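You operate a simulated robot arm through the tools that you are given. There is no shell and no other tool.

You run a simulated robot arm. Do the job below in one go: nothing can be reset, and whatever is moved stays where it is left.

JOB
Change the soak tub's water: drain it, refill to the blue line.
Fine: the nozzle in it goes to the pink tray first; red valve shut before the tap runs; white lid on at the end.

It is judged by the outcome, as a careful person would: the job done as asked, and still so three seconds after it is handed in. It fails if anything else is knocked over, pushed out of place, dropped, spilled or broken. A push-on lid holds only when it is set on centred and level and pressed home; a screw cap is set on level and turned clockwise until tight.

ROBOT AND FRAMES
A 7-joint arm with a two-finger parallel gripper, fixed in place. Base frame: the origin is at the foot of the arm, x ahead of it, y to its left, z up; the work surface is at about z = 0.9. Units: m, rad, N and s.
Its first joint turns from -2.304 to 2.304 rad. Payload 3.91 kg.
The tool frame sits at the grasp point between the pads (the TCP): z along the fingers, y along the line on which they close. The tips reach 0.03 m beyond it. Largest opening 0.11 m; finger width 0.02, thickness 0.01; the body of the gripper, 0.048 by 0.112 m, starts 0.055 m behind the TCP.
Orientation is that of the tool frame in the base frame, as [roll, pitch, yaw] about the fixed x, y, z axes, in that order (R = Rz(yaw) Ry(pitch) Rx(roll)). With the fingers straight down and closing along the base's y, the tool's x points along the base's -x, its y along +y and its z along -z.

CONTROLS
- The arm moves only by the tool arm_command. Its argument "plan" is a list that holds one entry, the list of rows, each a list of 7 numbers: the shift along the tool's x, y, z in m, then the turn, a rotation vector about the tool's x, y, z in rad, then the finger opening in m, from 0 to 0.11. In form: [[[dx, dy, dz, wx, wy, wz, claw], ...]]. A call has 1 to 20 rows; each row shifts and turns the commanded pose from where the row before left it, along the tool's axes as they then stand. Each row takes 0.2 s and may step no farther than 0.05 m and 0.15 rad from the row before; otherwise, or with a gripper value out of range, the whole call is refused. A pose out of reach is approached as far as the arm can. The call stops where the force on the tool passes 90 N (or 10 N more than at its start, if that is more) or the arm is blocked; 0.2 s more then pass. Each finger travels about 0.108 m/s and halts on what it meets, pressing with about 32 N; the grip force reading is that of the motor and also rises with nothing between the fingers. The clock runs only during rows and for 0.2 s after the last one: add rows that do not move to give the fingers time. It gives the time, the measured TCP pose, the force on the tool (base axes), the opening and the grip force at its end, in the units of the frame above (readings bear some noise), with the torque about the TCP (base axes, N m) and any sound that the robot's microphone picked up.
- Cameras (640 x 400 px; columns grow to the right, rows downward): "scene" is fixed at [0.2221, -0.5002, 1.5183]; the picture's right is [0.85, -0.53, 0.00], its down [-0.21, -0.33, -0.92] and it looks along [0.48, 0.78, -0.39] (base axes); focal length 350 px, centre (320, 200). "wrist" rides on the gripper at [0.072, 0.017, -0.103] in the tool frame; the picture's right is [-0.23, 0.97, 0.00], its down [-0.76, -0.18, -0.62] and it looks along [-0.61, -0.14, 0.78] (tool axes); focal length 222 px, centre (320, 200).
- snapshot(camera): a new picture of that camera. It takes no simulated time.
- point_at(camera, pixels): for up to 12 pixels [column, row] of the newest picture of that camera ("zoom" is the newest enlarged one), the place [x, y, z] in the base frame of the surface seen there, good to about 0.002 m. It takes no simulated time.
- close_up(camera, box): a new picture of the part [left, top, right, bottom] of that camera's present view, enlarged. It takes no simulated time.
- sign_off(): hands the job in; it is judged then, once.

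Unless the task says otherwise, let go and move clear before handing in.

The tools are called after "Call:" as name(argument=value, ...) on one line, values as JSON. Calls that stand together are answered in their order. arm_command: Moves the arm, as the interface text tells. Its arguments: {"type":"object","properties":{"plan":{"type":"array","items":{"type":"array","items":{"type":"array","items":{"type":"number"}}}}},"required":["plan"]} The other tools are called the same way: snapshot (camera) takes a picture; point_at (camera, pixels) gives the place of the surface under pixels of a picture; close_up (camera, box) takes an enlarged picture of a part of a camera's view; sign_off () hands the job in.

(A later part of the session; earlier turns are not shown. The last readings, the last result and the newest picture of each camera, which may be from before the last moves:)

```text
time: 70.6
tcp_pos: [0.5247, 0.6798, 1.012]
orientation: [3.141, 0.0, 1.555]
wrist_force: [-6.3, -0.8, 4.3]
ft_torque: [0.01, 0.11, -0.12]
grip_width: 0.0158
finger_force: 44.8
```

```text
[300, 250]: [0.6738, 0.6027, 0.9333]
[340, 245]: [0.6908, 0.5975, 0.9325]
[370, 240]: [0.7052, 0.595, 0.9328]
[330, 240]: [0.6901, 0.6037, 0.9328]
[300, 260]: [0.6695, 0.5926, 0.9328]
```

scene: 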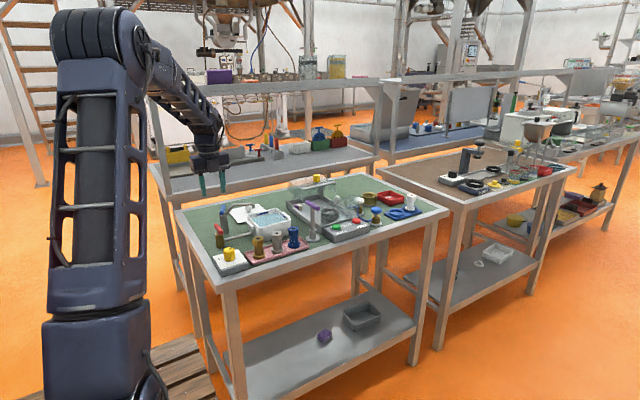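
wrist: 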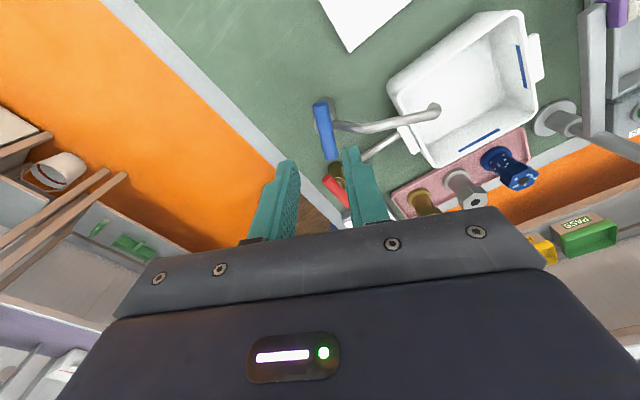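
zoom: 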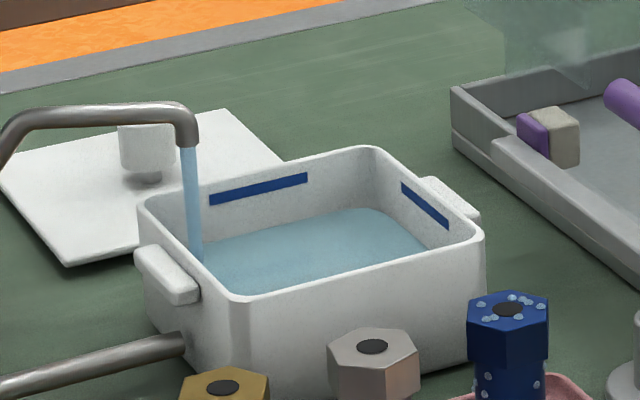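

The level is 0.933 at 70.6 s. I will hold another 4.2 s.

Call:
arm_command(plan=[[[0, 0, 0, 0, 0, 0, 0.0], [0, 0, 0, 0, 0, 0, 0.0], [0, 0, 0, 0, 0, 0, 0.0], [0, 0, 0, 0, 0, 0, 0.0], [0, 0, 0, 0, 0, 0, 0.0], [0, 0, 0, 0, 0, 0, 0.0], [0, 0, 0, 0, 0, 0, 0.0], [0, 0, 0, 0, 0, 0, 0.0], [0, 0, 0, 0, 0, 0, 0.0], [0, 0, 0, 0, 0, 0, 0.0], [0, 0, 0, 0, 0, 0, 0.0], [0, 0, 0, 0, 0, 0, 0.0], [0, 0, 0, 0, 0, 0, 0.0], [0, 0, 0, 0, 0, 0, 0.0], [0, 0, 0, 0, 0, 0, 0.0], [0, 0, 0, 0, 0, 0, 0.0], [0, 0, 0, 0, 0, 0, 0.0], [0, 0, 0, 0, 0, 0, 0.0], [0, 0, 0, 0, 0, 0, 0.0], [0, 0, 0, 0, 0, 0, 0.0]]])

Call:
close_up(camera="scene", box=[240, 190, 300, 240])

Call:
point_at(camera="zoom", pixels=[[300, 240], [340, 235], [370, 230], [330, 230], [300, 250]])

```text
time: 74.8
tcp_pos: [0.5261, 0.6788, 1.0104]
orientation: [3.141, 0.0, 1.556]
wrist_force: [-5.3, -1.0, 4.0]
ft_torque: [-0.01, 0.11, -0.11]
grip_width: 0.0158
finger_force: 45.6
```

```text
8.00 times, centred on (270, 215) of scene
```

zoom: 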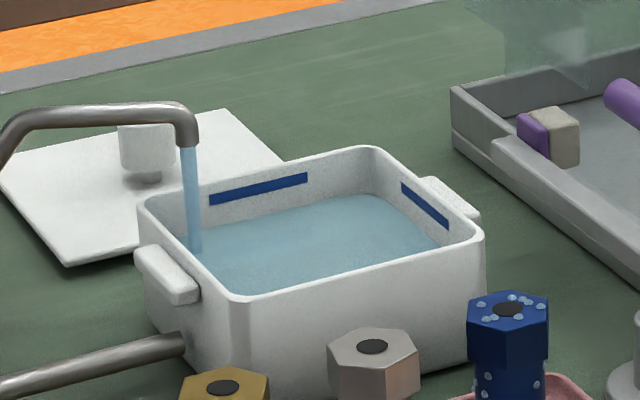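

```text
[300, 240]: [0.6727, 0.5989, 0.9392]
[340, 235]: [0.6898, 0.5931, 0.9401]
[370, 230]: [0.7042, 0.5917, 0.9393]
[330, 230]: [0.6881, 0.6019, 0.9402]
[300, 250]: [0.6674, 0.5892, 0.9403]
```

The level is 0.940. I will hold another 4.2 s, which should bring it to about 0.9466, still under the line.

Call:
arm_command(plan=[[[0, 0, 0, 0, 0, 0, 0.0], [0, 0, 0, 0, 0, 0, 0.0], [0, 0, 0, 0, 0, 0, 0.0], [0, 0, 0, 0, 0, 0, 0.0], [0, 0, 0, 0, 0, 0, 0.0], [0, 0, 0, 0, 0, 0, 0.0], [0, 0, 0, 0, 0, 0, 0.0], [0, 0, 0, 0, 0, 0, 0.0], [0, 0, 0, 0, 0, 0, 0.0], [0, 0, 0, 0, 0, 0, 0.0], [0, 0, 0, 0, 0, 0, 0.0], [0, 0, 0, 0, 0, 0, 0.0], [0, 0, 0, 0, 0, 0, 0.0], [0, 0, 0, 0, 0, 0, 0.0], [0, 0, 0, 0, 0, 0, 0.0], [0, 0, 0, 0, 0, 0, 0.0], [0, 0, 0, 0, 0, 0, 0.0], [0, 0, 0, 0, 0, 0, 0.0], [0, 0, 0, 0, 0, 0, 0.0], [0, 0, 0, 0, 0, 0, 0.0]]])

Call:
close_up(camera="scene", box=[240, 190, 300, 240])

Call:
point_at(camera="zoom", pixels=[[300, 230], [340, 225], [370, 220], [330, 220], [300, 240], [260, 181], [260, 187], [260, 192]])

```text
time: 79.0
tcp_pos: [0.5253, 0.6797, 1.012]
orientation: [3.141, 0.0, 1.555]
wrist_force: [-5.7, -1.1, 4.0]
ft_torque: [-0.01, 0.09, -0.1]
grip_width: 0.0154
finger_force: 44.9
```

```text
8.00 times, centred on (270, 215) of scene
```

zoom: 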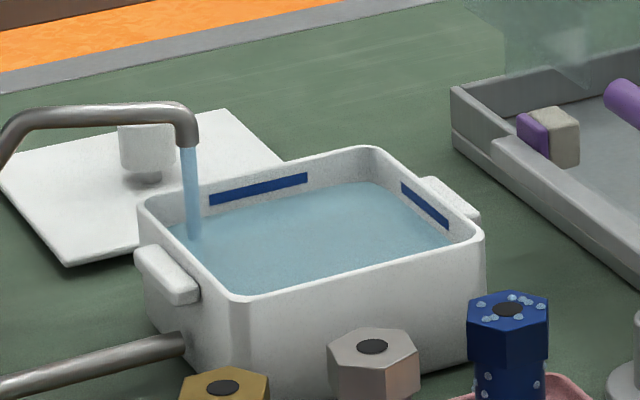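

```text
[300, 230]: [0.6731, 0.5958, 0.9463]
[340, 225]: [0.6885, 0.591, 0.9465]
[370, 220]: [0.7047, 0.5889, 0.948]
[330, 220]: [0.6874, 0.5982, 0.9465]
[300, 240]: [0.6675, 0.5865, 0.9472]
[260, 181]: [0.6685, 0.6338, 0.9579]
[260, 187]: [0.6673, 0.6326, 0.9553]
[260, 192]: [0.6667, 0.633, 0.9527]
```

The level is 0.947, with a thin white strip left below the blue band. I will hold 2.2 s more and then zoom in tightly on the band.

Call:
arm_command(plan=[[[0, 0, 0, 0, 0, 0, 0.0], [0, 0, 0, 0, 0, 0, 0.0], [0, 0, 0, 0, 0, 0, 0.0], [0, 0, 0, 0, 0, 0, 0.0], [0, 0, 0, 0, 0, 0, 0.0], [0, 0, 0, 0, 0, 0, 0.0], [0, 0, 0, 0, 0, 0, 0.0], [0, 0, 0, 0, 0, 0, 0.0], [0, 0, 0, 0, 0, 0, 0.0], [0, 0, 0, 0, 0, 0, 0.0]]])

Call:
close_up(camera="scene", box=[255, 200, 305, 230])

Call:
point_at(camera="zoom", pixels=[[200, 130], [250, 150], [300, 120], [350, 150], [150, 150], [130, 87], [130, 95], [130, 103], [130, 110]])

```text
time: 81.2
tcp_pos: [0.5254, 0.6794, 1.0126]
orientation: [3.141, 0.002, 1.555]
wrist_force: [-6.2, -1.0, 3.7]
ft_torque: [0.04, 0.08, -0.1]
grip_width: 0.0156
finger_force: 44.6
```

```text
12.80 times, centred on (280, 215) of scene
```

zoom: 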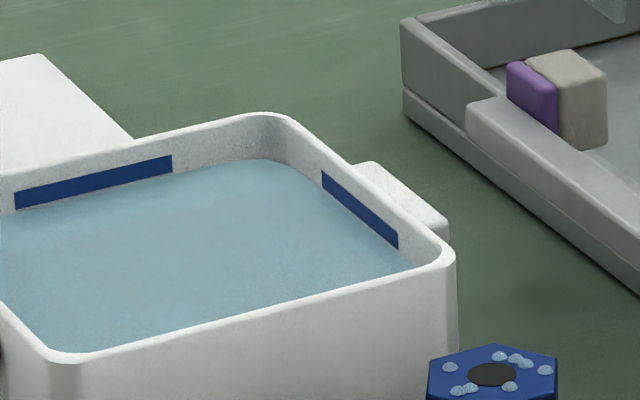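

```text
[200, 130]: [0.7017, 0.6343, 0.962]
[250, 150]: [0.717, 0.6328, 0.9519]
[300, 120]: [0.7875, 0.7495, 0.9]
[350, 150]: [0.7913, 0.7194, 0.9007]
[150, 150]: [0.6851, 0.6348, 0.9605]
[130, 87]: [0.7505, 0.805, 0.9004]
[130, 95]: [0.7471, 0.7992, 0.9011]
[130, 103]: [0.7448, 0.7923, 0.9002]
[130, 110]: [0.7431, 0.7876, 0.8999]
```

Call:
point_at(camera="zoom", pixels=[[200, 200], [250, 220], [150, 250], [300, 220], [100, 174], [100, 180], [100, 188], [100, 193], [370, 210], [370, 216], [370, 222]])

```text
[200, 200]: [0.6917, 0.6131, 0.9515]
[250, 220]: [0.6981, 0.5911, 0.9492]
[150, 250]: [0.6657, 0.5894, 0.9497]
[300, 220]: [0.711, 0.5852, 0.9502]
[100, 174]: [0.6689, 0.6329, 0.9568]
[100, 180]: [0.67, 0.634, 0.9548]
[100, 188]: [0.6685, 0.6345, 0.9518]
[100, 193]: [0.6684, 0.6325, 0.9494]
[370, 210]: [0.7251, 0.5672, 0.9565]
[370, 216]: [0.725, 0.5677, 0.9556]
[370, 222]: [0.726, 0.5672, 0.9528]
```

The level is about 0.950, touching the band's lower edge (band centre 0.954). I will hold 1.2 s more, check, then close the tap.

Call:
arm_command(plan=[[[0, 0, 0, 0, 0, 0, 0.0], [0, 0, 0, 0, 0, 0, 0.0], [0, 0, 0, 0, 0, 0, 0.0], [0, 0, 0, 0, 0, 0, 0.0], [0, 0, 0, 0, 0, 0, 0.0]]])

Call:
close_up(camera="scene", box=[255, 200, 305, 230])

Call:
point_at(camera="zoom", pixels=[[200, 200], [250, 220], [150, 250], [300, 220], [200, 240], [250, 260], [100, 250], [330, 240], [220, 180], [100, 280]])

```text
time: 82.4
tcp_pos: [0.5266, 0.6807, 1.0118]
orientation: [-3.141, 0.0, 1.554]
wrist_force: [-6.2, -2.3, 4.5]
ft_torque: [-0.03, 0.09, -0.1]
grip_width: 0.0158
finger_force: 44.6
```

```text
12.80 times, centred on (280, 215) of scene
```

zoom: 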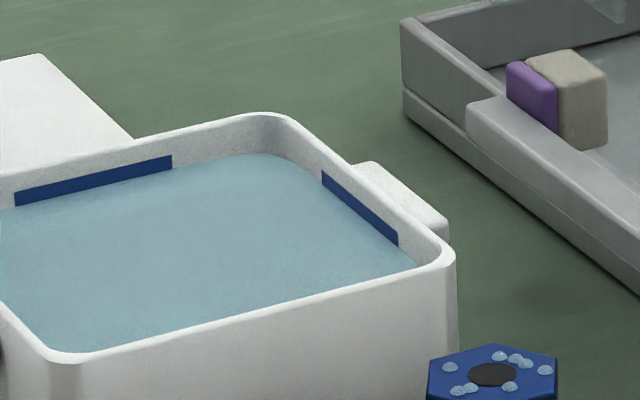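

```text
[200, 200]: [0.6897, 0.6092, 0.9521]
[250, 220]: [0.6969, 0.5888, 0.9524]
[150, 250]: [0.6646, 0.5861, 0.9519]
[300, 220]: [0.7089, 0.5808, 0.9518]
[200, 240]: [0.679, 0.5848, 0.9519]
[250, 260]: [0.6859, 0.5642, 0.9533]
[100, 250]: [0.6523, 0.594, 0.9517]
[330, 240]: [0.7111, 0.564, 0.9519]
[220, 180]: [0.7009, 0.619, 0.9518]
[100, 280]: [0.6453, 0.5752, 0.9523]
```

The level is 0.952 and rising, with the lower quarter of the band now under water. I will hold 0.6 s more and then turn the tap back 0.42 rad clockwise to shut it.

Call:
arm_command(plan=[[[0, 0, 0, 0, 0, 0, 0.0], [0, 0, 0, 0, 0, 0, 0.0], [0, 0, 0, 0, 0, 0, 0.0], [-0.0002, 0.0028, 0, 0, 0, 0.14, 0.0], [-0.0002, 0.0028, 0, 0, 0, 0.14, 0.0], [-0.0002, 0.0028, 0, 0, 0, 0.14, 0.0]]])

Call:
close_up(camera="scene", box=[205, 180, 305, 250])

Call:
close_up(camera="scene", box=[255, 200, 305, 230])

Call:
point_at(camera="zoom", pixels=[[200, 200], [250, 220], [150, 250], [300, 220], [200, 240], [250, 260], [100, 250], [330, 240], [220, 180], [100, 280]])

```text
time: 83.8
tcp_pos: [0.5332, 0.6782, 1.0118]
orientation: [3.141, -0.002, 1.135]
wrist_force: [-2.8, -2.0, 0.1]
ft_torque: [-0.65, 0.34, 0.01]
grip_width: 0.0157
finger_force: 45.0
```

```text
5.71 times, centred on (255, 215) of scene
```

zoom: 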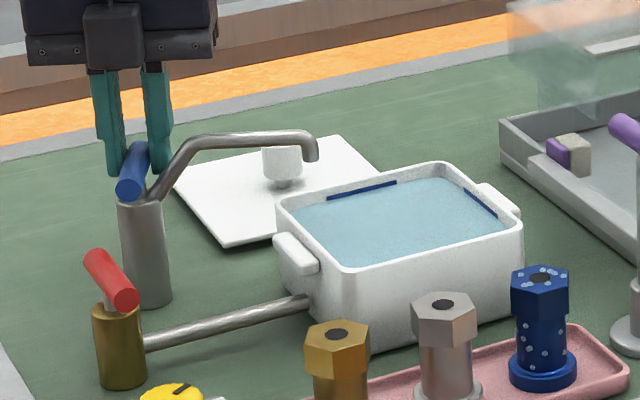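

```text
12.80 times, centred on (280, 215) of scene
```

zoom: 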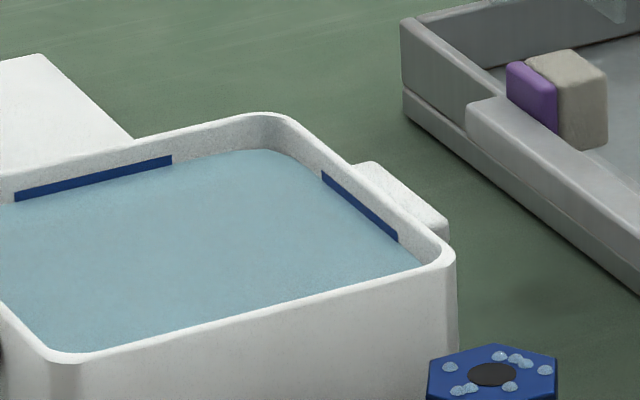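

```text
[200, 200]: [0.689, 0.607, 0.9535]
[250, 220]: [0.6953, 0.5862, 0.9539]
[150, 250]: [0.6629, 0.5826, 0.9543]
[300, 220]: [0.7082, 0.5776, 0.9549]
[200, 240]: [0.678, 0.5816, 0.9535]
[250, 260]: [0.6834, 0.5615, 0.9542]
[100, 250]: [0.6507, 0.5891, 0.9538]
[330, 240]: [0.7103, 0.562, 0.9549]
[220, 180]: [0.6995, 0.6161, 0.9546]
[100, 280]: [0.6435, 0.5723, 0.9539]
```

The stream has stopped and the level reads 0.954, at the middle of the blue band. I will release the handle, rise clear and check its angle and that the level holds.

Call:
arm_command(plan=[[[0, 0, 0, 0, 0, 0, 0.02], [0, 0, 0, 0, 0, 0, 0.026], [0, 0, 0, 0, 0, 0, 0.026], [0, 0, -0.02, 0, 0, 0, 0.026], [0, 0, -0.04, 0, 0, 0, 0.03], [0, 0, -0.05, 0, 0, 0, 0.03], [0, 0, -0.05, 0, 0, 0, 0.03], [0, 0, 0, 0, 0, 0, 0.03]]])

Call:
close_up(camera="wrist", box=[270, 60, 390, 160])

Call:
close_up(camera="scene", box=[205, 180, 305, 250])

Call:
close_up(camera="scene", box=[255, 200, 305, 230])

Call:
point_at(camera="zoom", pixels=[[200, 200], [250, 220], [150, 250], [300, 220], [200, 240], [250, 260], [100, 250], [330, 240], [220, 180], [100, 280]])

```text
time: 85.6
tcp_pos: [0.534, 0.6779, 1.1749]
orientation: [-3.141, 0.001, 1.136]
wrist_force: [0.9, 0.5, 1.2]
ft_torque: [-0.06, 0.04, -0.02]
grip_width: 0.0299
finger_force: 0.1
```

```text
4.00 times, centred on (330, 110) of wrist
```

zoom: 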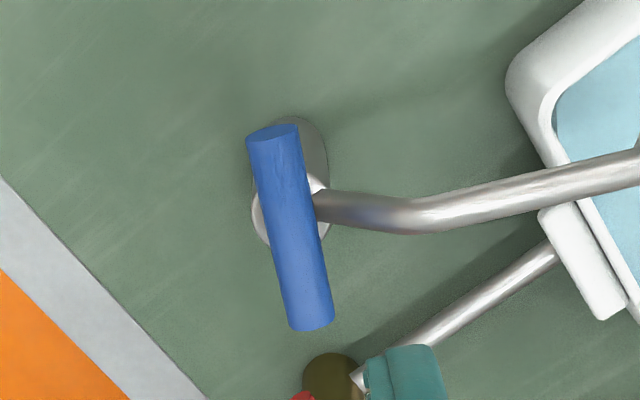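

```text
5.71 times, centred on (255, 215) of scene
```

zoom: 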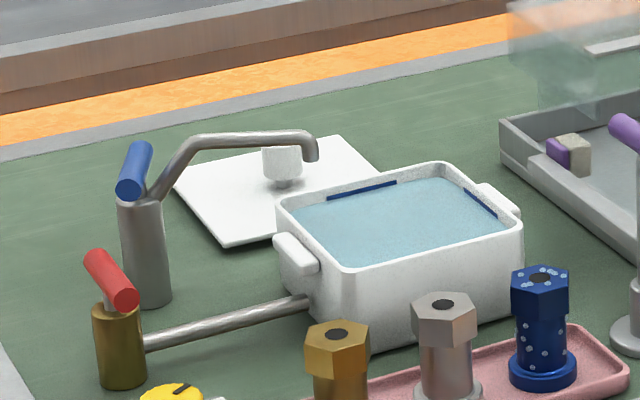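

```text
12.80 times, centred on (280, 215) of scene
```

zoom: 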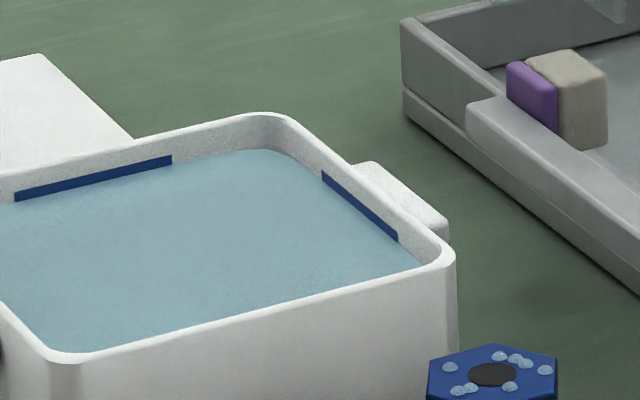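

```text
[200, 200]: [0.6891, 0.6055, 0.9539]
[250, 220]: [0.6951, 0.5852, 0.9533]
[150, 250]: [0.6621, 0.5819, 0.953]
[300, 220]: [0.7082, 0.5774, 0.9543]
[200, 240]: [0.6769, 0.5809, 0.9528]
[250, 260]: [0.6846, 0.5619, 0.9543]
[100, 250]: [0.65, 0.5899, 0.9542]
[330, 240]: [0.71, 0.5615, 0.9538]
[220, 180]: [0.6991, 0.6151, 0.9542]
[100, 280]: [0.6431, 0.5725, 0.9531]
```

The level holds at 0.954 and both handles are back square, so drain and tap are shut. Next is the lid, which lies near the edge of reach (about 1.0 m), so I will hover above its knob with the fingers closing tangentially and see how well the arm reaches.

Call:
arm_command(plan=[[[0, 0, 0, 0, 0, 0.14, 0.05], [0, 0, 0, 0, 0, 0.14, 0.05], [0.0344, 0.0102, 0.0175, 0, 0, 0, 0.05], [0.0344, 0.0102, 0.0175, 0, 0, 0, 0.05], [0.0344, 0.0102, 0.0175, 0, 0, 0, 0.05], [0.0344, 0.0102, 0.0175, 0, 0, 0, 0.05], [0, 0, 0, 0, 0, 0, 0.05], [0, 0, 0, 0, 0, 0, 0.05]]])

Call:
snapshot(camera="wrist")

Call:
snapshot(camera="scene")

```text
time: 87.4
tcp_pos: [0.6576, 0.7539, 1.1043]
orientation: [3.14, -0.001, 0.858]
wrist_force: [0.0, 0.8, 0.5]
ft_torque: [-0.03, 0.0, 0.03]
grip_width: 0.0503
finger_force: 0.1
```

```text
taken
```

wrist: 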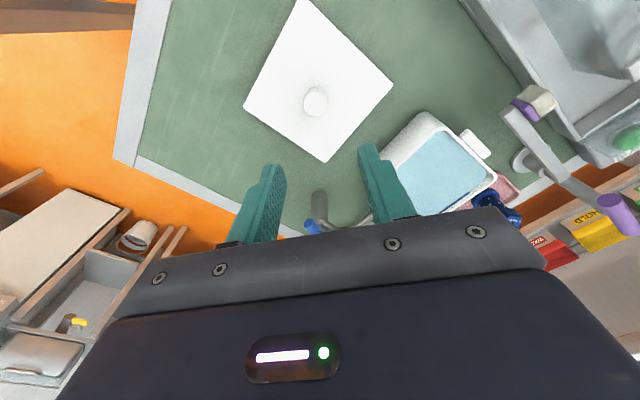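

```text
taken
```

scene: 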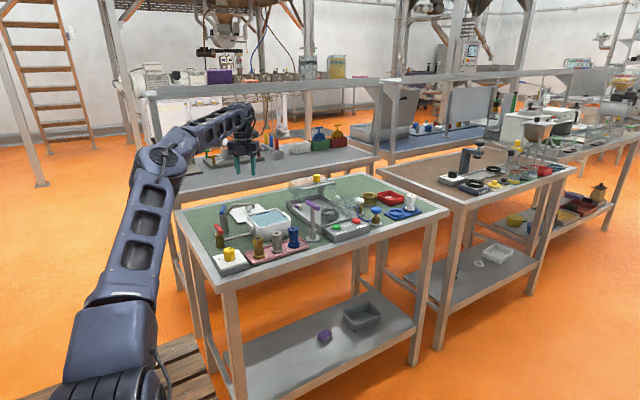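

The arm reached (0.6576, 0.7539) at z 1.104, and the whole lid with its knob (316,101) is in view. I will measure the lid corners, the knob and the tub rim from here.

Call:
close_up(camera="wrist", box=[230, 0, 410, 170])

Call:
point_at(camera="wrist", pixels=[[304, 3], [390, 84], [326, 160], [246, 108], [316, 101], [304, 100], [328, 102], [316, 89], [316, 112], [350, 45], [284, 135], [358, 122]])

Call:
point_at(camera="wrist", pixels=[[275, 55], [427, 113], [494, 177], [386, 155], [460, 145], [405, 135], [432, 208], [465, 140], [310, 115], [322, 115], [440, 170]])

```text
2.35 times, centred on (320, 85) of wrist
```

zoom: 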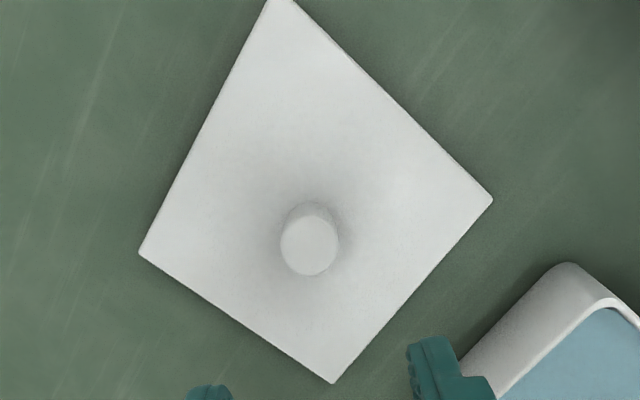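

```text
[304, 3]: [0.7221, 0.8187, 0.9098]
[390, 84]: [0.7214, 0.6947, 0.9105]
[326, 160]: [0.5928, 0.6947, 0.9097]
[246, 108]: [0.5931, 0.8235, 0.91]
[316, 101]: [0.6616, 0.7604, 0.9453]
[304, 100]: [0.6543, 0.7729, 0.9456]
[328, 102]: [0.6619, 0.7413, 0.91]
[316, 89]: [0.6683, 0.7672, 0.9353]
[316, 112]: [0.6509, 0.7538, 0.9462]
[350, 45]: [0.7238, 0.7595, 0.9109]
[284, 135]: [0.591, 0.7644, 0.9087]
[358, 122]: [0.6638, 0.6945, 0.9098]
```

```text
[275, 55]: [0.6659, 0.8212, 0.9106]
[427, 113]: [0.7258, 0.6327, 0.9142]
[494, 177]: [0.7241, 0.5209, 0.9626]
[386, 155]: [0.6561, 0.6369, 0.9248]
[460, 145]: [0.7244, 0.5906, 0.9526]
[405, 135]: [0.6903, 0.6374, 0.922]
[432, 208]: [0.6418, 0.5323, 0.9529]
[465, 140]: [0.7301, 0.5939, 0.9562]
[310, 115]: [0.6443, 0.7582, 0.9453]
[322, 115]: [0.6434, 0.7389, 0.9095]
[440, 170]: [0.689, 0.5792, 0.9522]
```

The lid is axis-aligned, spanning x 0.592–0.7225 and y 0.694–0.824, so its centre and knob are at about (0.657, 0.7585) with knob top at 0.9455. I now need the tub's outer faces precisely.

Call:
close_up(camera="scene", box=[248, 200, 304, 240])

Call:
point_at(camera="zoom", pixels=[[70, 150], [80, 180], [130, 215], [180, 260], [250, 260], [300, 245], [400, 215], [455, 190], [330, 260], [200, 290], [420, 240], [140, 250]])

Call:
close_up(camera="wrist", box=[370, 90, 510, 220])

```text
10.00 times, centred on (276, 220) of scene
```

zoom: 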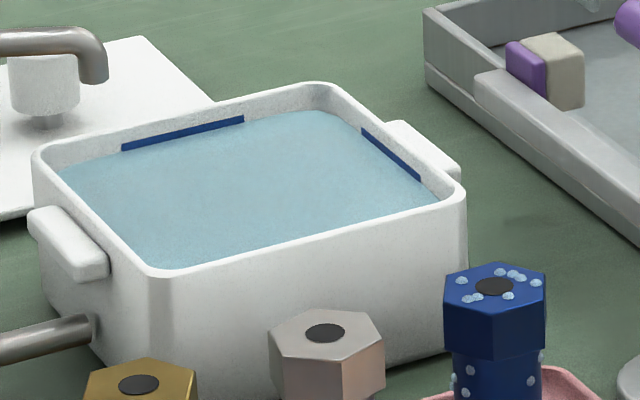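

```text
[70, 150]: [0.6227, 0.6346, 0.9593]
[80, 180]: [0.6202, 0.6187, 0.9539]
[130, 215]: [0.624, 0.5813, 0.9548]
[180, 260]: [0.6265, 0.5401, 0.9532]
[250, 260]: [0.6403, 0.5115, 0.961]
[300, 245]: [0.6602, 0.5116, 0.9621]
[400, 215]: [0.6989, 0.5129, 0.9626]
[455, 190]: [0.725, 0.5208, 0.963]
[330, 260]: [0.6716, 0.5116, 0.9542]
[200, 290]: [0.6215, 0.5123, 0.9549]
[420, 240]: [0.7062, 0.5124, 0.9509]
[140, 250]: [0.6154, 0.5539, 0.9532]
```

```text
3.08 times, centred on (440, 155) of wrist
```

zoom: 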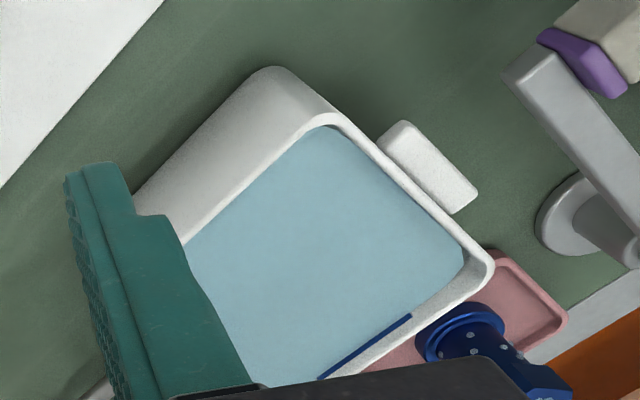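

The tub's y faces are at 0.5116 and 0.637, so its centre is y = 0.5743. I will now pin down the x faces.

Call:
point_at(camera="zoom", pixels=[[340, 115], [360, 135], [375, 152], [400, 178], [430, 207], [450, 225], [480, 250], [492, 268], [240, 130], [215, 170], [330, 118], [370, 160]])

Call:
close_up(camera="scene", box=[248, 200, 304, 240])

Call:
point_at(camera="zoom", pixels=[[60, 285], [75, 305], [110, 290], [38, 180], [40, 160], [140, 262], [120, 330], [140, 280], [95, 215], [60, 175], [45, 152], [462, 185]])

```text
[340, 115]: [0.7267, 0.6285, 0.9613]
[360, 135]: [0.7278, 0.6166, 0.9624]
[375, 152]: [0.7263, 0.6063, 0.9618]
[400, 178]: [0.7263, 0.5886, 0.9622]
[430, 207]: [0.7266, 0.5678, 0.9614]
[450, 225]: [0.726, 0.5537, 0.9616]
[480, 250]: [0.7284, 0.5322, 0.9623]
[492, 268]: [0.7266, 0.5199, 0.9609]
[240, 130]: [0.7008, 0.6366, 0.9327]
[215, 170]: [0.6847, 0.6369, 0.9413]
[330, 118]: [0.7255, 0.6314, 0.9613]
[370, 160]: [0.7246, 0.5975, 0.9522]
```

```text
10.00 times, centred on (276, 220) of scene
```

zoom: 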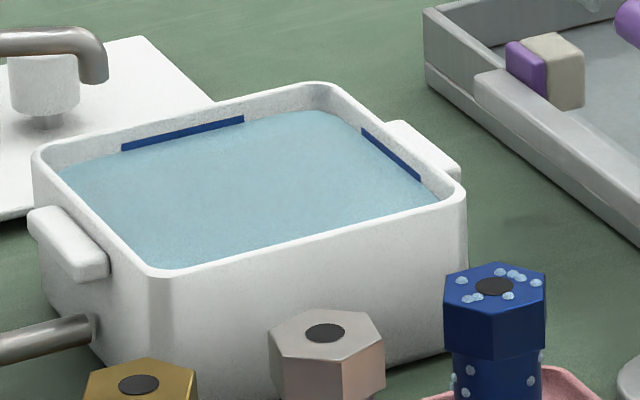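

```text
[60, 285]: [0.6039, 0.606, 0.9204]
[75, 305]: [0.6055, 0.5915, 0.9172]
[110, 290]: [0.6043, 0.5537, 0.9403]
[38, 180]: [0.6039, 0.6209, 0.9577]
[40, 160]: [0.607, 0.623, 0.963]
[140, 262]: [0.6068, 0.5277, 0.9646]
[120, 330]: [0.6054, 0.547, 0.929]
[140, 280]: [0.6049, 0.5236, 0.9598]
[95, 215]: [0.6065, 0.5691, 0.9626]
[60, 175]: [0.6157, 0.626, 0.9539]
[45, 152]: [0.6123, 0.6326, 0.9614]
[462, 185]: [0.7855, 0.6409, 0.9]
```

The tub's x faces are at 0.6046 and about 0.7297, so its centre is (0.667, 0.5743), and the lid must move (+0.010, -0.1845). I will descend part way over the knob and check that the arm still reaches with the tool vertical.

Call:
arm_command(plan=[[[0.0029, -0.0033, 0.0, 0, 0, 0, 0.055], [0, 0, 0.035, 0, 0, 0, 0.055], [0, 0, 0.035, 0, 0, 0, 0.055], [0, 0, 0.035, 0, 0, 0, 0.055], [0, 0, 0, 0, 0, 0, 0.055], [0, 0, 0, 0, 0, 0, 0.055]]])

Call:
snapshot(camera="wrist")

Call:
close_up(camera="scene", box=[205, 170, 305, 240])

```text
time: 88.8
tcp_pos: [0.6555, 0.7584, 0.9973]
orientation: [-3.141, 0.002, 0.853]
wrist_force: [-0.4, -0.2, -0.1]
ft_torque: [0.05, -0.02, -0.02]
grip_width: 0.0551
finger_force: 0.0
```

```text
taken
```

wrist: 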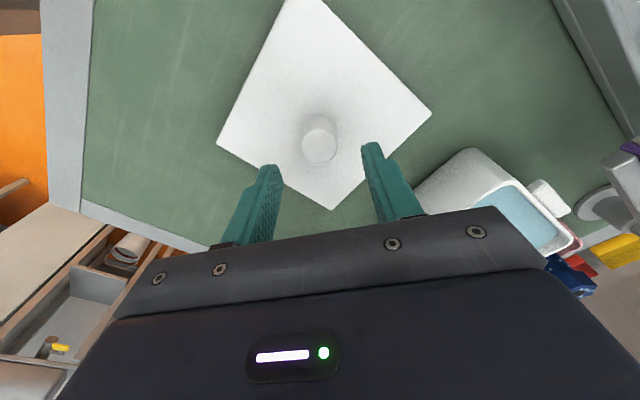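

```text
5.71 times, centred on (255, 205) of scene
```

zoom: 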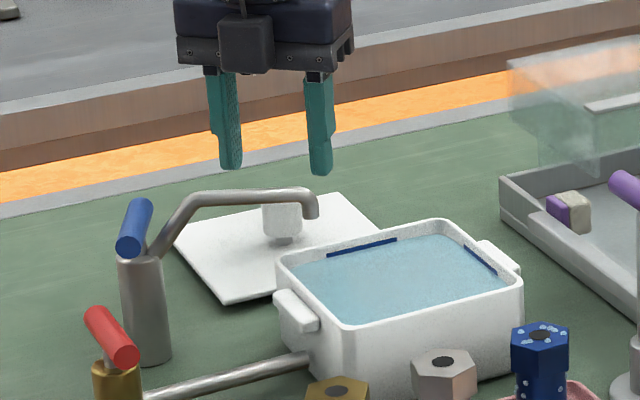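

The arm still tracks well at z 0.997 with the tool vertical. I will refine the knob centre from this closer view before the final descent.

Call:
close_up(camera="wrist", box=[270, 90, 370, 190])

Call:
point_at(camera="zoom", pixels=[[320, 210], [280, 200], [310, 175], [350, 190], [360, 225], [330, 260], [290, 240], [260, 195], [385, 200], [320, 140], [320, 275]])

```text
4.00 times, centred on (320, 140) of wrist
```

zoom: 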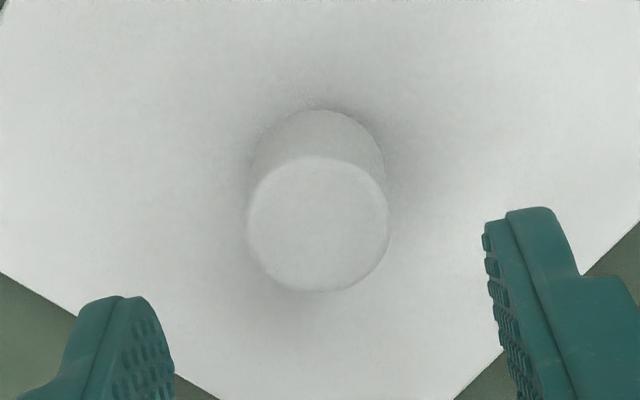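

```text
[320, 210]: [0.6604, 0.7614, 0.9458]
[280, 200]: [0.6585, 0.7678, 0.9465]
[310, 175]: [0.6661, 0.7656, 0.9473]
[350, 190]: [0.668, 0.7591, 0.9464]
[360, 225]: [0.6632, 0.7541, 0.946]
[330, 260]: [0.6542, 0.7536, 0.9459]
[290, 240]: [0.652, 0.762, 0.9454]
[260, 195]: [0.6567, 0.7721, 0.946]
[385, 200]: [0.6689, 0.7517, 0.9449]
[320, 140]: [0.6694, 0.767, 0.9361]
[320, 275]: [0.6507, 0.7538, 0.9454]
```

The knob is 27 mm across with its centre at about (0.658, 0.760). I will nudge 2 mm outward, lower to z 0.945 so the tips clear the lid plate (0.910) by 5 mm, and close gently.

Call:
arm_command(plan=[[[0.0021, 0.0005, 0.02, 0, 0, 0, 0.055], [0, 0, 0.02, 0, 0, 0, 0.05], [0, 0, 0.013, 0, 0, 0, 0.045], [0, 0, 0, 0, 0, 0, 0.045]]])

Call:
close_up(camera="wrist", box=[220, 60, 460, 240])

Call:
close_up(camera="scene", box=[205, 170, 305, 240])

```text
time: 89.8
tcp_pos: [0.6574, 0.7611, 0.9443]
orientation: [-3.14, 0.001, 0.854]
wrist_force: [-0.1, -0.2, -0.5]
ft_torque: [-0.04, 0.03, -0.01]
grip_width: 0.0451
finger_force: 0.1
```

```text
2.22 times, centred on (340, 150) of wrist
```

zoom: 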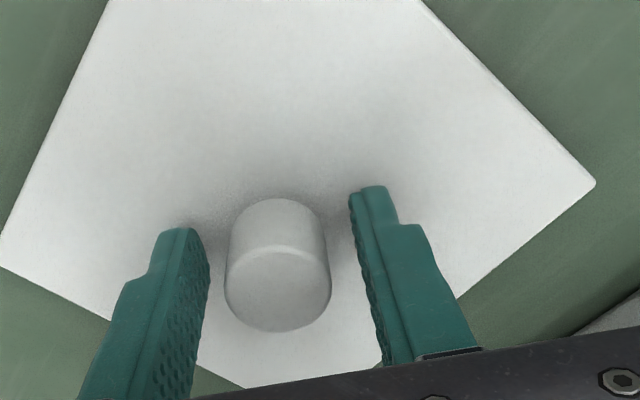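

```text
5.71 times, centred on (255, 205) of scene
```

zoom: 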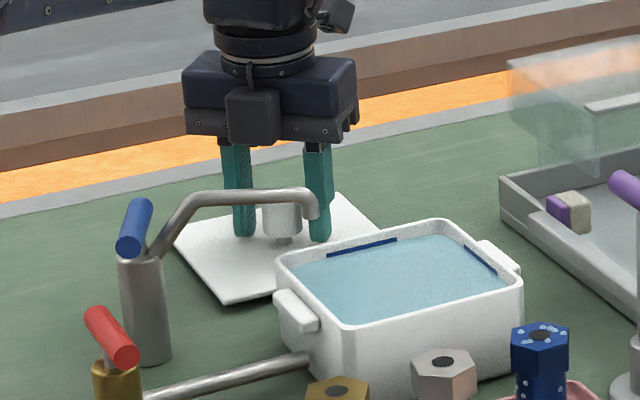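

The knob sits between the fingers at zoom (278,265) with clear gaps both sides. I will close the fingers on it.

Call:
arm_command(plan=[[[0, 0, 0, 0, 0, 0, 0.032], [0, 0, 0, 0, 0, 0, 0.02], [0, 0, 0, 0, 0, 0, 0.0], [0, 0, 0, 0, 0, 0, 0.0], [0, 0, 0, 0, 0, 0, 0.0]]])

Call:
close_up(camera="wrist", box=[220, 60, 460, 240])

```text
time: 91.0
tcp_pos: [0.6557, 0.7614, 0.9446]
orientation: [3.14, -0.001, 0.854]
wrist_force: [0.2, 0.7, -0.7]
ft_torque: [-0.01, 0.0, 0.01]
grip_width: 0.0269
finger_force: 31.9
```

```text
2.22 times, centred on (340, 150) of wrist
```

zoom: 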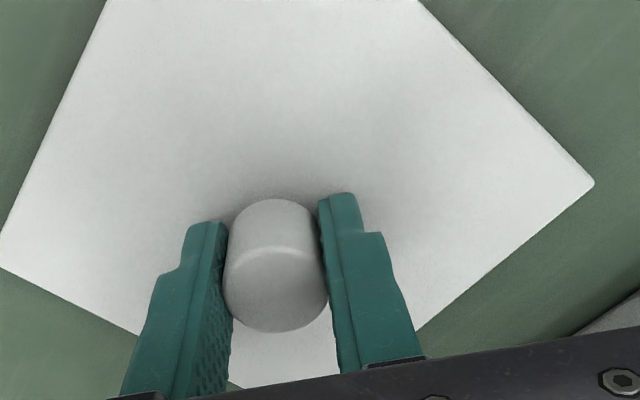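

The knob is gripped at 0.0269. I will lift slowly by 1 cm and check that the lid comes up level.

Call:
arm_command(plan=[[[0, 0, -0.002, 0, 0, 0, 0.0], [0, 0, -0.003, 0, 0, 0, 0.0], [0, 0, -0.003, 0, 0, 0, 0.0], [0, 0, -0.003, 0, 0, 0, 0.0], [0, 0, -0.004, 0, 0, 0, 0.0], [0, 0, 0, 0, 0, 0, 0.0]]])

Call:
snapshot(camera="wrist")

Call:
point_at(camera="wrist", pixels=[[300, 100], [350, 100], [400, 120], [260, 120], [450, 140], [240, 160], [330, 70], [390, 170]])

Call:
close_up(camera="scene", box=[205, 170, 365, 260])

```text
time: 92.4
tcp_pos: [0.6555, 0.7601, 0.9582]
orientation: [-3.141, 0.0, 0.856]
wrist_force: [0.2, 0.0, -0.7]
ft_torque: [0.0, 0.01, 0.01]
grip_width: 0.0271
finger_force: 32.2
```

```text
taken
```

wrist: 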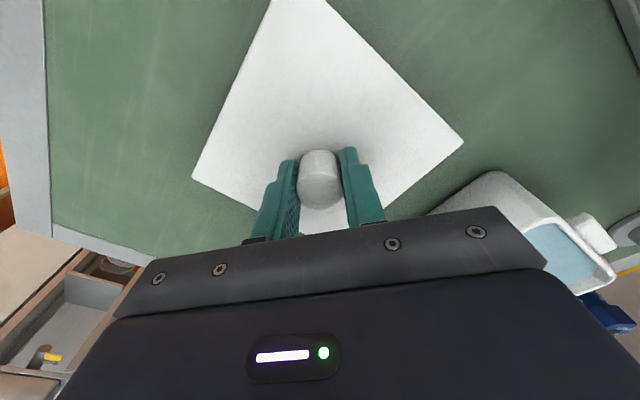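

```text
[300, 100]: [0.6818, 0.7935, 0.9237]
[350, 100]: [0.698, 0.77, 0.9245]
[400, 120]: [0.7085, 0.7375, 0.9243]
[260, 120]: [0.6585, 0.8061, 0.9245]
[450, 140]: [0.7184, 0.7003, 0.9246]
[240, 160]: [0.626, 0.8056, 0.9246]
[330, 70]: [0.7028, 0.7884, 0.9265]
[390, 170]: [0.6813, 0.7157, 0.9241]
```

```text
4.00 times, centred on (285, 215) of scene
```

zoom: 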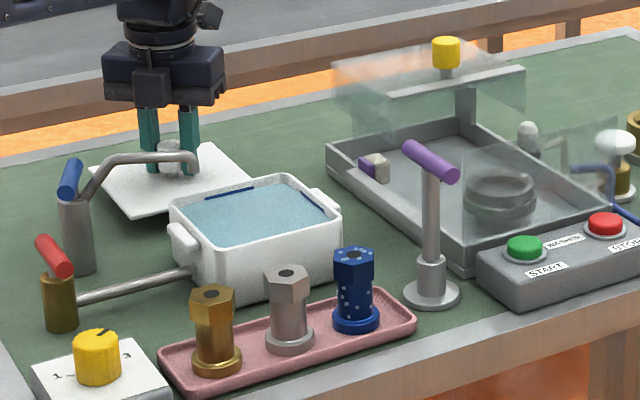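

The lid rose level (all plate points at 0.924). I will check the wash tray wall and hood positions to be sure of a clear path around the spout on the +x side.

Call:
point_at(camera="zoom", pixels=[[335, 150], [375, 165], [445, 240], [465, 95], [400, 90], [520, 70], [446, 50], [345, 65], [190, 165], [193, 172], [120, 158], [380, 185]])

Call:
close_up(camera="scene", box=[230, 185, 280, 225])

```text
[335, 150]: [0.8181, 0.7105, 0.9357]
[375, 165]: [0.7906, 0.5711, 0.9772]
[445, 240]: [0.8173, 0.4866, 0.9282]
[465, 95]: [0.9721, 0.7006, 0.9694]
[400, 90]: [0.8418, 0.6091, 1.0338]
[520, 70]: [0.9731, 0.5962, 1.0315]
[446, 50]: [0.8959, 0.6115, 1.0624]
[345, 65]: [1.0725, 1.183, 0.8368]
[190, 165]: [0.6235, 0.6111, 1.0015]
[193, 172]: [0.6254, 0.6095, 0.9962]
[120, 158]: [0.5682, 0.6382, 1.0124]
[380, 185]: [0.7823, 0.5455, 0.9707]
```

```text
10.00 times, centred on (255, 205) of scene
```

zoom: 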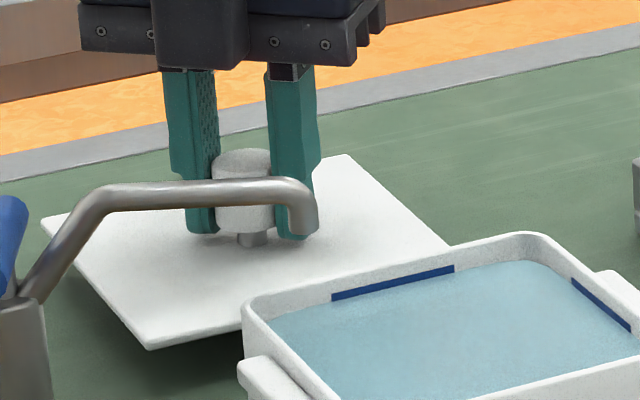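

The spout tip's lowest point is z 0.996, and a latch stands at about (0.785, 0.56) up to z 0.977, so I will keep the lid within x < 0.76. I will raise the lid until its bottom is at 0.972, which passes above the rim and below the spout.

Call:
arm_command(plan=[[[0, 0, -0.005, 0, 0, 0, 0.0], [0, 0, -0.007, 0, 0, 0, 0.0], [0, 0, -0.008, 0, 0, 0, 0.0], [0, 0, -0.008, 0, 0, 0, 0.0], [0, 0, -0.008, 0, 0, 0, 0.0], [0, 0, -0.008, 0, 0, 0, 0.0], [0, 0, -0.007, 0, 0, 0, 0.0], [0, 0, -0.006, 0, 0, 0, 0.0], [0, 0, 0, 0, 0, 0, 0.0], [0, 0, 0, 0, 0, 0, 0.0]]])

Call:
snapshot(camera="wrist")

Call:
point_at(camera="wrist", pixels=[[460, 143], [430, 118], [400, 92], [360, 58], [330, 32], [196, 178], [215, 140], [240, 90], [260, 50], [420, 180], [390, 205], [230, 195]])

Call:
close_up(camera="scene", box=[220, 175, 300, 235])

```text
time: 94.6
tcp_pos: [0.655, 0.7609, 1.0165]
orientation: [-3.141, -0.001, 0.854]
wrist_force: [1.0, 0.4, -1.3]
ft_torque: [0.01, 0.02, 0.03]
grip_width: 0.027
finger_force: 32.3
```

```text
taken
```

wrist: 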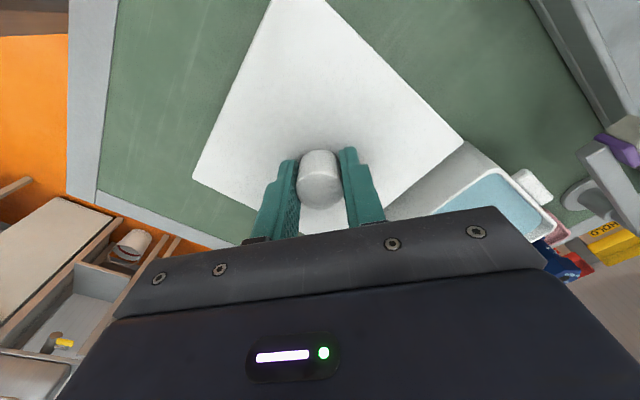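

```text
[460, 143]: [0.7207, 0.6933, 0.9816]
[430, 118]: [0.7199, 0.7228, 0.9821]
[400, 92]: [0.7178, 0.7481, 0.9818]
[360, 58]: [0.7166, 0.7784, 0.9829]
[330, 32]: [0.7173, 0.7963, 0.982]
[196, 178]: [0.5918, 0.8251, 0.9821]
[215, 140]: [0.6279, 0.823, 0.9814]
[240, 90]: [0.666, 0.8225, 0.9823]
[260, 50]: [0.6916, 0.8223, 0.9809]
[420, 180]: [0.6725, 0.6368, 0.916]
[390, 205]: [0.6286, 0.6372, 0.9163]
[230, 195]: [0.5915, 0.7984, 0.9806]
```

```text
6.67 times, centred on (260, 205) of scene
```

zoom: 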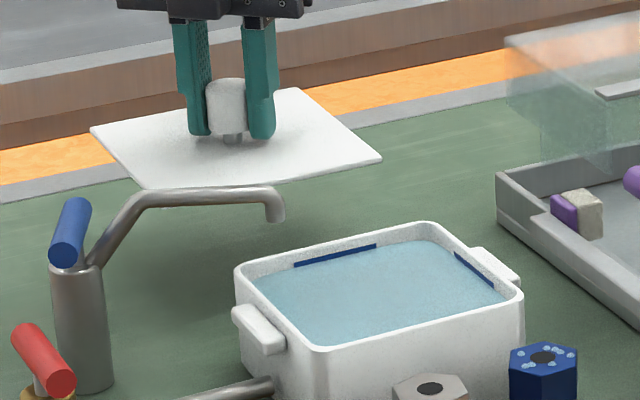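

The lid is held level, with its top at 0.982 everywhere. I will zoom on its two visible corners to fix its exact centre and rotation before moving over the tub.

Call:
close_up(camera="wrist", box=[180, 130, 240, 190])

Call:
close_up(camera="wrist", box=[420, 100, 480, 160])

```text
6.67 times, centred on (210, 160) of wrist
```

zoom: 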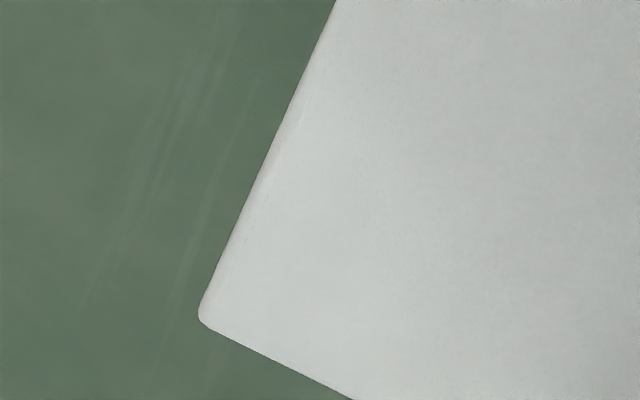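

```text
6.67 times, centred on (450, 130) of wrist
```

zoom: 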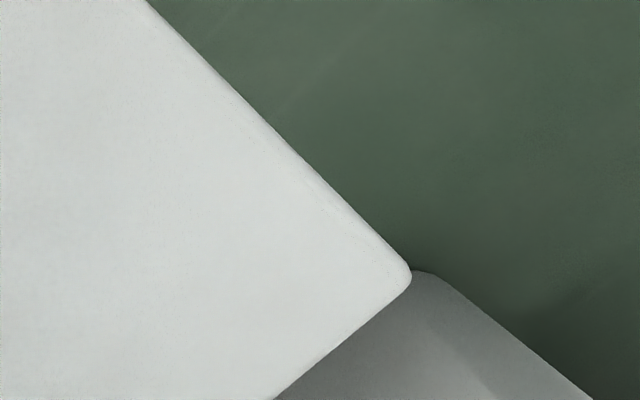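

The right corner is crisp. I will sample points just inside both of its edges, then do the same for the left corner.

Call:
point_at(camera="zoom", pixels=[[150, 8], [270, 130], [330, 190], [395, 255], [403, 280], [335, 332], [300, 362], [275, 385]])

Call:
close_up(camera="wrist", box=[180, 130, 240, 190])

Call:
point_at(camera="zoom", pixels=[[338, 5], [275, 145], [240, 225], [208, 300], [206, 316], [230, 332], [290, 362], [340, 388]])

```text
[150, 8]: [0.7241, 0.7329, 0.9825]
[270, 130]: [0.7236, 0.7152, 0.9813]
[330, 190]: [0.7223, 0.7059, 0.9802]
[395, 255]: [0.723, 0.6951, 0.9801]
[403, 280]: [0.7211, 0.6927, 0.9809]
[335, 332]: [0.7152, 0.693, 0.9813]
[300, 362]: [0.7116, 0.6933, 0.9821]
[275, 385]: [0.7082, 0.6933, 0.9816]
```

```text
6.67 times, centred on (210, 160) of wrist
```

zoom: 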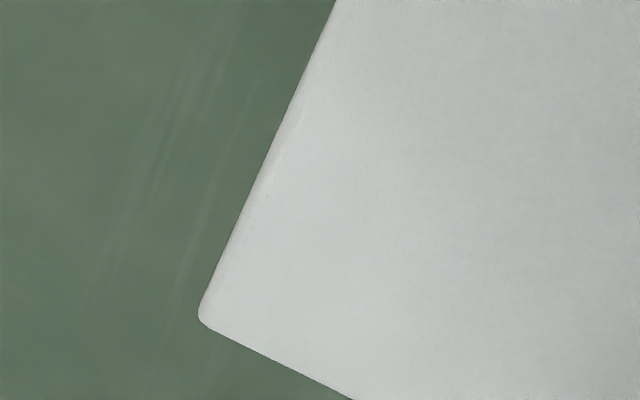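

```text
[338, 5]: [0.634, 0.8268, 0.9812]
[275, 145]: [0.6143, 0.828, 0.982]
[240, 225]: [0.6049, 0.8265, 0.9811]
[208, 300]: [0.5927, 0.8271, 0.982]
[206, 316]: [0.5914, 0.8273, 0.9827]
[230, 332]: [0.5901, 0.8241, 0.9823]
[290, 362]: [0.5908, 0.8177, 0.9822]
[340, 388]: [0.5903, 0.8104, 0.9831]
```

The lid spans x 0.590–0.7235 and y 0.693–0.827, so its centre is (0.657, 0.760), square and level. It must move (+0.010, -0.186) in all, so I will carry it via x = 0.685 to keep the fingers clear of the spout tip.

Call:
arm_command(plan=[[[-0.004, 0.006, 0, 0, 0, 0, 0.0], [-0.0075, 0.0115, 0, 0, 0, 0, 0.0], [-0.0075, 0.0115, 0, 0, 0, 0, 0.0], [-0.0075, 0.0115, 0, 0, 0, 0, 0.0], [-0.0075, 0.0115, 0, 0, 0, 0, 0.0], [-0.0075, 0.0115, 0, 0, 0, 0, 0.0], [-0.0075, 0.0115, 0, 0, 0, 0, 0.0], [-0.008, 0.0118, 0, 0, 0, 0, 0.0], [0, 0, 0, 0, 0, 0, 0.0]]])

Call:
close_up(camera="scene", box=[220, 175, 320, 245])

Call:
snapshot(camera="wrist")

```text
time: 96.6
tcp_pos: [0.6847, 0.6602, 1.0153]
orientation: [3.141, -0.001, 0.855]
wrist_force: [0.0, 0.5, -0.5]
ft_torque: [-0.02, -0.01, 0.04]
grip_width: 0.0269
finger_force: 31.7
```

```text
5.71 times, centred on (270, 210) of scene
```

zoom: 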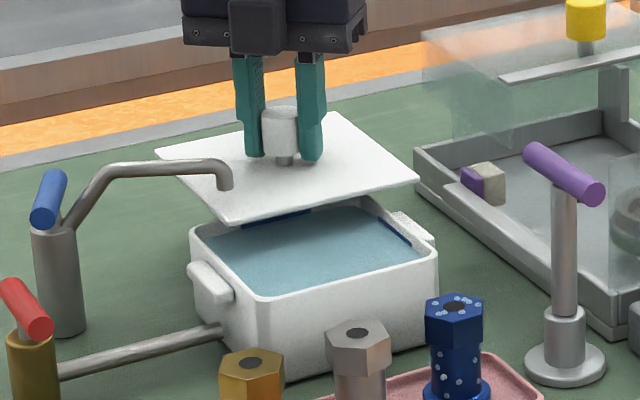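

```text
taken
```

wrist: 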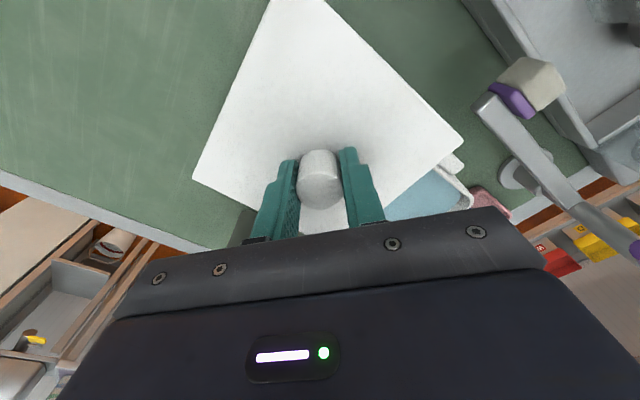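

The lid is passing under the spout with clearance. Before sliding further, I will measure the purple latch and the grey bar near wrist (520,95) to confirm the lid's +x edge stays clear.

Call:
point_at(camera="wrist", pixels=[[530, 80], [512, 98], [492, 102], [485, 100], [520, 140], [500, 130], [498, 92], [540, 165], [455, 165], [470, 195]])

Call:
point_at(camera="zoom", pixels=[[470, 182], [490, 180], [440, 190], [460, 200], [226, 183], [227, 188], [230, 215], [410, 180], [345, 115], [165, 155]])

```text
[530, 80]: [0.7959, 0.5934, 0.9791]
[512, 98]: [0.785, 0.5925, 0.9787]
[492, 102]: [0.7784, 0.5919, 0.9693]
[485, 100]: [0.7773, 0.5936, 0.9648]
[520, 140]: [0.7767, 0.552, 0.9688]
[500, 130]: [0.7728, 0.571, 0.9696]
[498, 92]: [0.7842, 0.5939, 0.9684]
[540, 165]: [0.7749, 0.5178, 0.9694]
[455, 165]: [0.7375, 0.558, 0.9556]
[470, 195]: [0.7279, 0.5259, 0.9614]
```

```text
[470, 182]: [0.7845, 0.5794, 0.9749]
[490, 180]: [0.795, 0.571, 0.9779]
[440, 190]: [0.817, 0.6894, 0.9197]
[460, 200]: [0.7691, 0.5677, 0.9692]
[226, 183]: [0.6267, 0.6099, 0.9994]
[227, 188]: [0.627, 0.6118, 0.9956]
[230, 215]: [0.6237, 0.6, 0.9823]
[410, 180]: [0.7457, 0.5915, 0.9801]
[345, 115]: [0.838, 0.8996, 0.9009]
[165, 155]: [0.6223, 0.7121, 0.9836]
```

The nearest obstacle is a bar starting at x 0.769 (z 0.9695), while the lid edge stays at 0.752. I will continue straight along -y to the tub's y centre.

Call:
arm_command(plan=[[[-0.005, 0.0044, 0, 0, 0, 0, 0.0], [-0.0095, 0.0083, 0, 0, 0, 0, 0.0], [-0.0095, 0.0083, 0, 0, 0, 0, 0.0], [-0.0095, 0.0083, 0, 0, 0, 0, 0.0], [-0.0095, 0.0083, 0, 0, 0, 0, 0.0], [-0.0095, 0.0083, 0, 0, 0, 0, 0.0], [-0.0075, 0.0065, 0, 0, 0, 0, 0.0], [-0.0047, 0.004, 0, 0, 0, 0, 0.0], [0, 0, 0, 0, 0, 0, 0.0]]])

Call:
close_up(camera="scene", box=[220, 175, 320, 245])

Call:
snapshot(camera="wrist")

```text
time: 98.6
tcp_pos: [0.6839, 0.5737, 1.017]
orientation: [3.14, 0.0, 0.855]
wrist_force: [0.8, -0.2, -1.0]
ft_torque: [-0.02, 0.01, -0.05]
grip_width: 0.0267
finger_force: 31.8
```

```text
5.71 times, centred on (270, 210) of scene
```

zoom: 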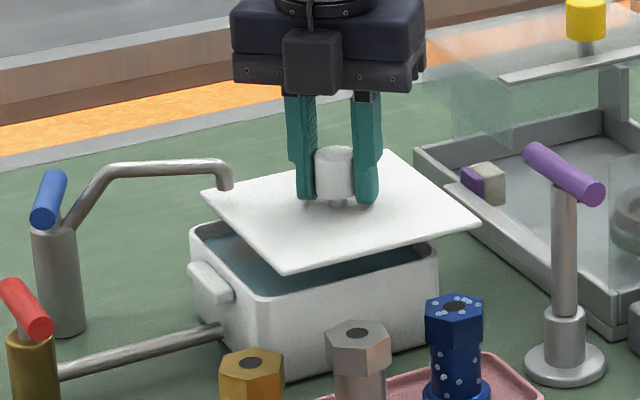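

```text
taken
```

wrist: 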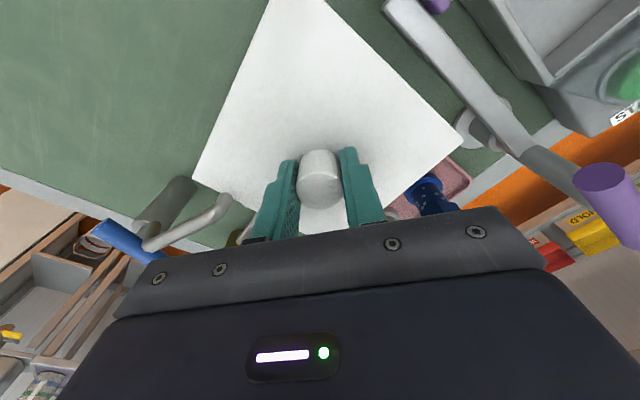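

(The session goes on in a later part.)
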